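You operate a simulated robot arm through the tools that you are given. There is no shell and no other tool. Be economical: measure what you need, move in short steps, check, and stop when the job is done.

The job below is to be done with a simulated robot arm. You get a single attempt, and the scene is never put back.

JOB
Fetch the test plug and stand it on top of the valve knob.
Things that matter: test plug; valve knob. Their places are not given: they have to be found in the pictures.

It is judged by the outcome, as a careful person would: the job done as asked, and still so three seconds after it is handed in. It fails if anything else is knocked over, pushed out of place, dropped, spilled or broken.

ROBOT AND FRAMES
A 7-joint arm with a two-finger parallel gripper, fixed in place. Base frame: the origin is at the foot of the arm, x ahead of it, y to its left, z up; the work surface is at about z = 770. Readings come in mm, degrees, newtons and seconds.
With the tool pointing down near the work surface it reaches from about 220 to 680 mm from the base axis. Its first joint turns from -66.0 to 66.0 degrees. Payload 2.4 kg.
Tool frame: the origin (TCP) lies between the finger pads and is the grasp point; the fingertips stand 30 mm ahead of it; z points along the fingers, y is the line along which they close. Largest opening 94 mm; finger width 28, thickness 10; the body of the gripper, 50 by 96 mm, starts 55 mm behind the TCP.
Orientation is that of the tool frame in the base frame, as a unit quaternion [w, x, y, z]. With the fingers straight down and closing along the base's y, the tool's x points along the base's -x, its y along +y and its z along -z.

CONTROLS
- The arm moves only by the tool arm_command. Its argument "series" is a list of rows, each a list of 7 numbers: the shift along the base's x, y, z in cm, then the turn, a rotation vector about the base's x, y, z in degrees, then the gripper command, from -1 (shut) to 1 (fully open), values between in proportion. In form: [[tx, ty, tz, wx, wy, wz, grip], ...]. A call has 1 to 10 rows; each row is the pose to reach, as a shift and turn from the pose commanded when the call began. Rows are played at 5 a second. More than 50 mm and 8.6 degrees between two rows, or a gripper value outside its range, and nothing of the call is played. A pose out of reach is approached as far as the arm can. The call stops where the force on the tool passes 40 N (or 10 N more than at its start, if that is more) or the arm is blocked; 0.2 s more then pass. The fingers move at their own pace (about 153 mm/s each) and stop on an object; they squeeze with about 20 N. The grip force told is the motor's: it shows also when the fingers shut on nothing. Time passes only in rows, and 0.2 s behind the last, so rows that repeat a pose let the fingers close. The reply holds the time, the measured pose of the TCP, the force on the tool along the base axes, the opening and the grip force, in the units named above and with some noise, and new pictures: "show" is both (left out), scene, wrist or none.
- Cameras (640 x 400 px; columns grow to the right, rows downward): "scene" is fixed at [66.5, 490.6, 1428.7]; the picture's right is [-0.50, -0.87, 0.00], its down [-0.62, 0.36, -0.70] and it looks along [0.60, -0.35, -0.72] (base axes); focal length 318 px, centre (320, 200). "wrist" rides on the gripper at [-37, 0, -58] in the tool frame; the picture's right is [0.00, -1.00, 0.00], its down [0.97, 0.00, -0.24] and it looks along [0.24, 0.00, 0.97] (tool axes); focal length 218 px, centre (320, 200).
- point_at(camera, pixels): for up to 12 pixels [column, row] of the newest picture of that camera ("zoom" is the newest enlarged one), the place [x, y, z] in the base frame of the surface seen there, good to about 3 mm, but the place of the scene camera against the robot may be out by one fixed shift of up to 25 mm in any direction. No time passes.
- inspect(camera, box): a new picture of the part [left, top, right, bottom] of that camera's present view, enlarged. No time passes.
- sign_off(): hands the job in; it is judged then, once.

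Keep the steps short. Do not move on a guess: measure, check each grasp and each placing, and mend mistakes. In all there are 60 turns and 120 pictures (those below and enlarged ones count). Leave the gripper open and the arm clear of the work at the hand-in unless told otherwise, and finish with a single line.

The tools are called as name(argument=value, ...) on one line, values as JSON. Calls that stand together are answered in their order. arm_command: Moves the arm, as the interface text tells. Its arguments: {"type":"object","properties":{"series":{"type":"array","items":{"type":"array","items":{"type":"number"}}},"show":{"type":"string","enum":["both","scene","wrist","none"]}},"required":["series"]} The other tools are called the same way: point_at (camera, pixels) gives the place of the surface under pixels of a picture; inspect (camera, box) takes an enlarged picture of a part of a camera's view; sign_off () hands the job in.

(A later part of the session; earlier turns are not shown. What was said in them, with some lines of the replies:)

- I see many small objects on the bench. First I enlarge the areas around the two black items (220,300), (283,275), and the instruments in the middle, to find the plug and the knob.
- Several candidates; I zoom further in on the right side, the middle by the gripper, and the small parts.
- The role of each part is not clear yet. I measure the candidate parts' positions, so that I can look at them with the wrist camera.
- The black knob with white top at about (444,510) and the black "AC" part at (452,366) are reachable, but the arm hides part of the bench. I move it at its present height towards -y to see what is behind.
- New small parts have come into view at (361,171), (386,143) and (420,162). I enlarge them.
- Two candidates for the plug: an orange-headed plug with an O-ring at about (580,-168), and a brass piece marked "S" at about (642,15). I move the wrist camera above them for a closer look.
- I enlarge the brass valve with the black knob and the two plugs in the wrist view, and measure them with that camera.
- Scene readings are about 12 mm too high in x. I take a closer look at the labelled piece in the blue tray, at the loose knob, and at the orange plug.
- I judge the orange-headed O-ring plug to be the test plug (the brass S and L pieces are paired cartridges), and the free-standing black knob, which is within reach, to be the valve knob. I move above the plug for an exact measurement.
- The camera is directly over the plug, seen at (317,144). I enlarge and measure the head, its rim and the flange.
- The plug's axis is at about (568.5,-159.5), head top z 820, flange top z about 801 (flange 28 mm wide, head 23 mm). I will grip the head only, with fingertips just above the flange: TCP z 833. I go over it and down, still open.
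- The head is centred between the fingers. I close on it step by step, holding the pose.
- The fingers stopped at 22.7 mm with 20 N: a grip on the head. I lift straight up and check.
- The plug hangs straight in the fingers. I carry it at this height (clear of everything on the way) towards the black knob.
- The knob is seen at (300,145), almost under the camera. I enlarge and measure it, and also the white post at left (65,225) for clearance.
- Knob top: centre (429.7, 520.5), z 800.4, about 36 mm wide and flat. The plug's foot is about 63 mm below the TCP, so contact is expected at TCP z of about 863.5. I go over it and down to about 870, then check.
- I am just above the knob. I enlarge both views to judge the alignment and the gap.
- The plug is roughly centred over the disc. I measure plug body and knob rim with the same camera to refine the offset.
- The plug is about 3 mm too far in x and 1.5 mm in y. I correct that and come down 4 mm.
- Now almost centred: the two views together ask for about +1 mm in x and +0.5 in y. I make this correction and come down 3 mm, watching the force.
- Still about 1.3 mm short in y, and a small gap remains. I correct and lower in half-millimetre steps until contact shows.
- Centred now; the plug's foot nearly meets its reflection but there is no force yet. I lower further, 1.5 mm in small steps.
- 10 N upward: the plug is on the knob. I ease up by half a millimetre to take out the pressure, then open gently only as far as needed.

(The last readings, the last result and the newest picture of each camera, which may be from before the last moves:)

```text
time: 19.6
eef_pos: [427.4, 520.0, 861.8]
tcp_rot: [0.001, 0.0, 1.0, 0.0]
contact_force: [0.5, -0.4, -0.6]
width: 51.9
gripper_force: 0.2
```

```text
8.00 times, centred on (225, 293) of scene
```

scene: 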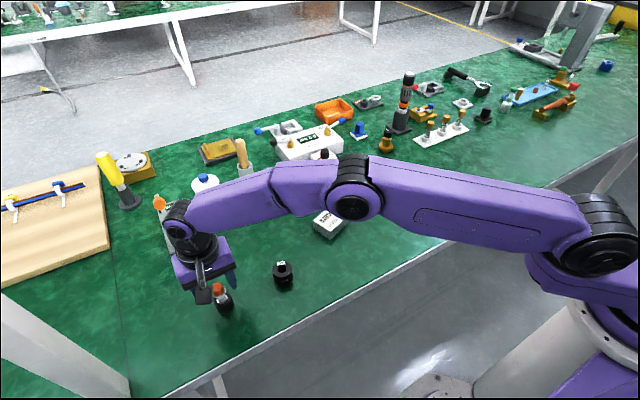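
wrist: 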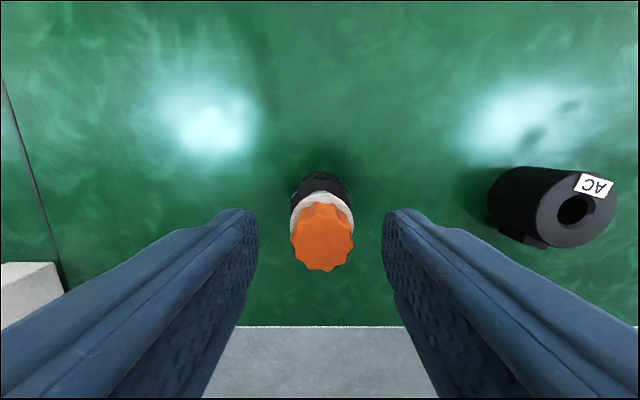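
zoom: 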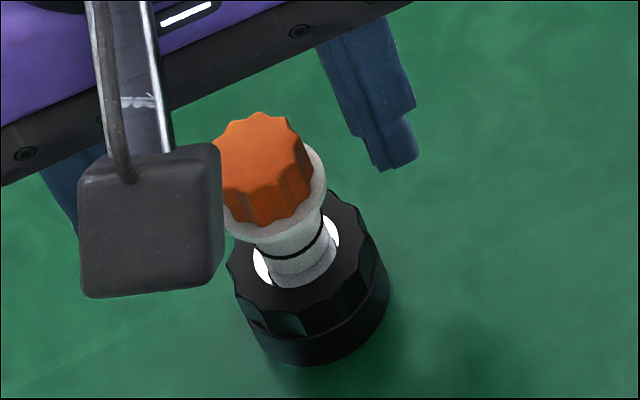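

The plug stands free and upright on the knob, with the fingers off both sides. I open fully, rise straight up, then back away.

arm_command(series=[[0, 0, 0, 0, 0, 0, 1], [0, 0, 2, 0, 0, 0, 1], [0, 0, 5, 0, 0, 0, 1], [0, 0, 9, 0, 0, 0, 1], [0, 0, 13, 0, 0, 0, 1], [-3, -4, 13, 0, 0, 0, 1], [-5, -8, 13, 0, 0, 0, 1], [-6, -12, 13, 0, 0, 0, 1], [-6, -16, 13, 0, 0, 0, 1], [-6, -20, 13, 0, 0, 0, 1]])

inspect(camera="scene", box=[193, 268, 257, 318])

```text
time: 21.8
eef_pos: [366.6, 319.2, 992.8]
tcp_rot: [0.0, 0.0, 1.0, 0.0]
contact_force: [0.5, -0.5, 0.2]
width: 94.3
gripper_force: 0.0
```

scene: 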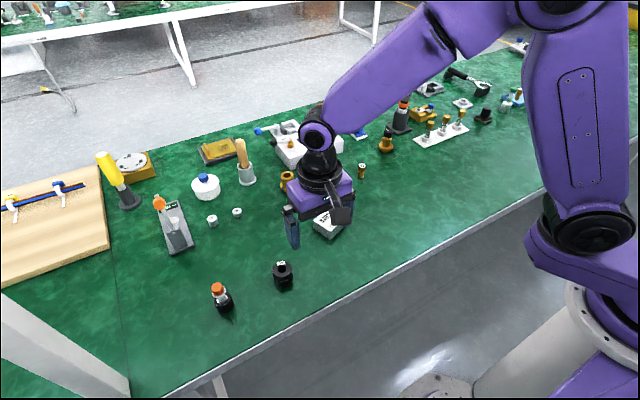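
wrist: 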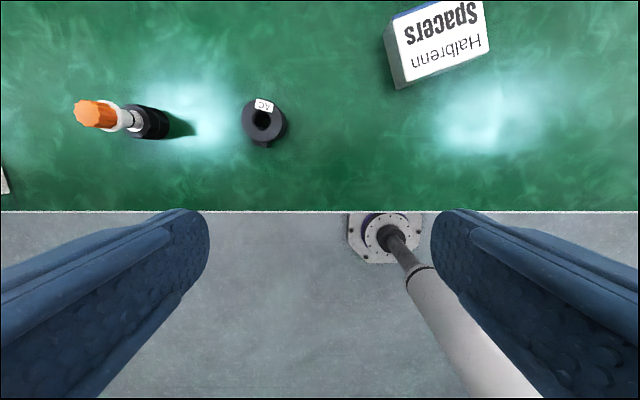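

```text
8.00 times, centred on (225, 293) of scene
```

zoom: 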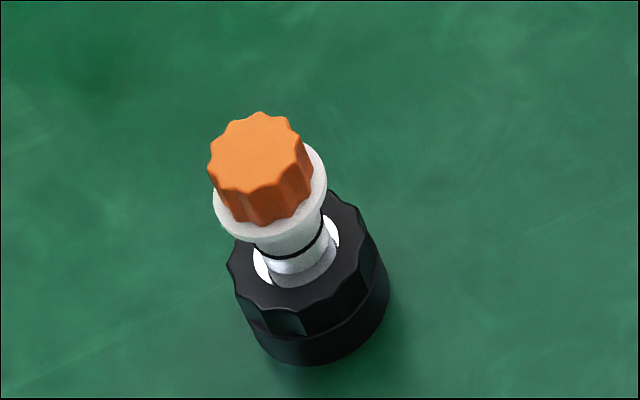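

The plug stands upright and centred on the knob, everything else is in place, and the gripper is open and clear. I hand the job in.

sign_off()

```text
The job is handed in.
```

I stood the orange-headed O-ring plug, which I took to be the test plug, upright on the loose black knob, which I took to be the valve knob; neither is labelled, nothing else was disturbed, and the arm is open and clear.
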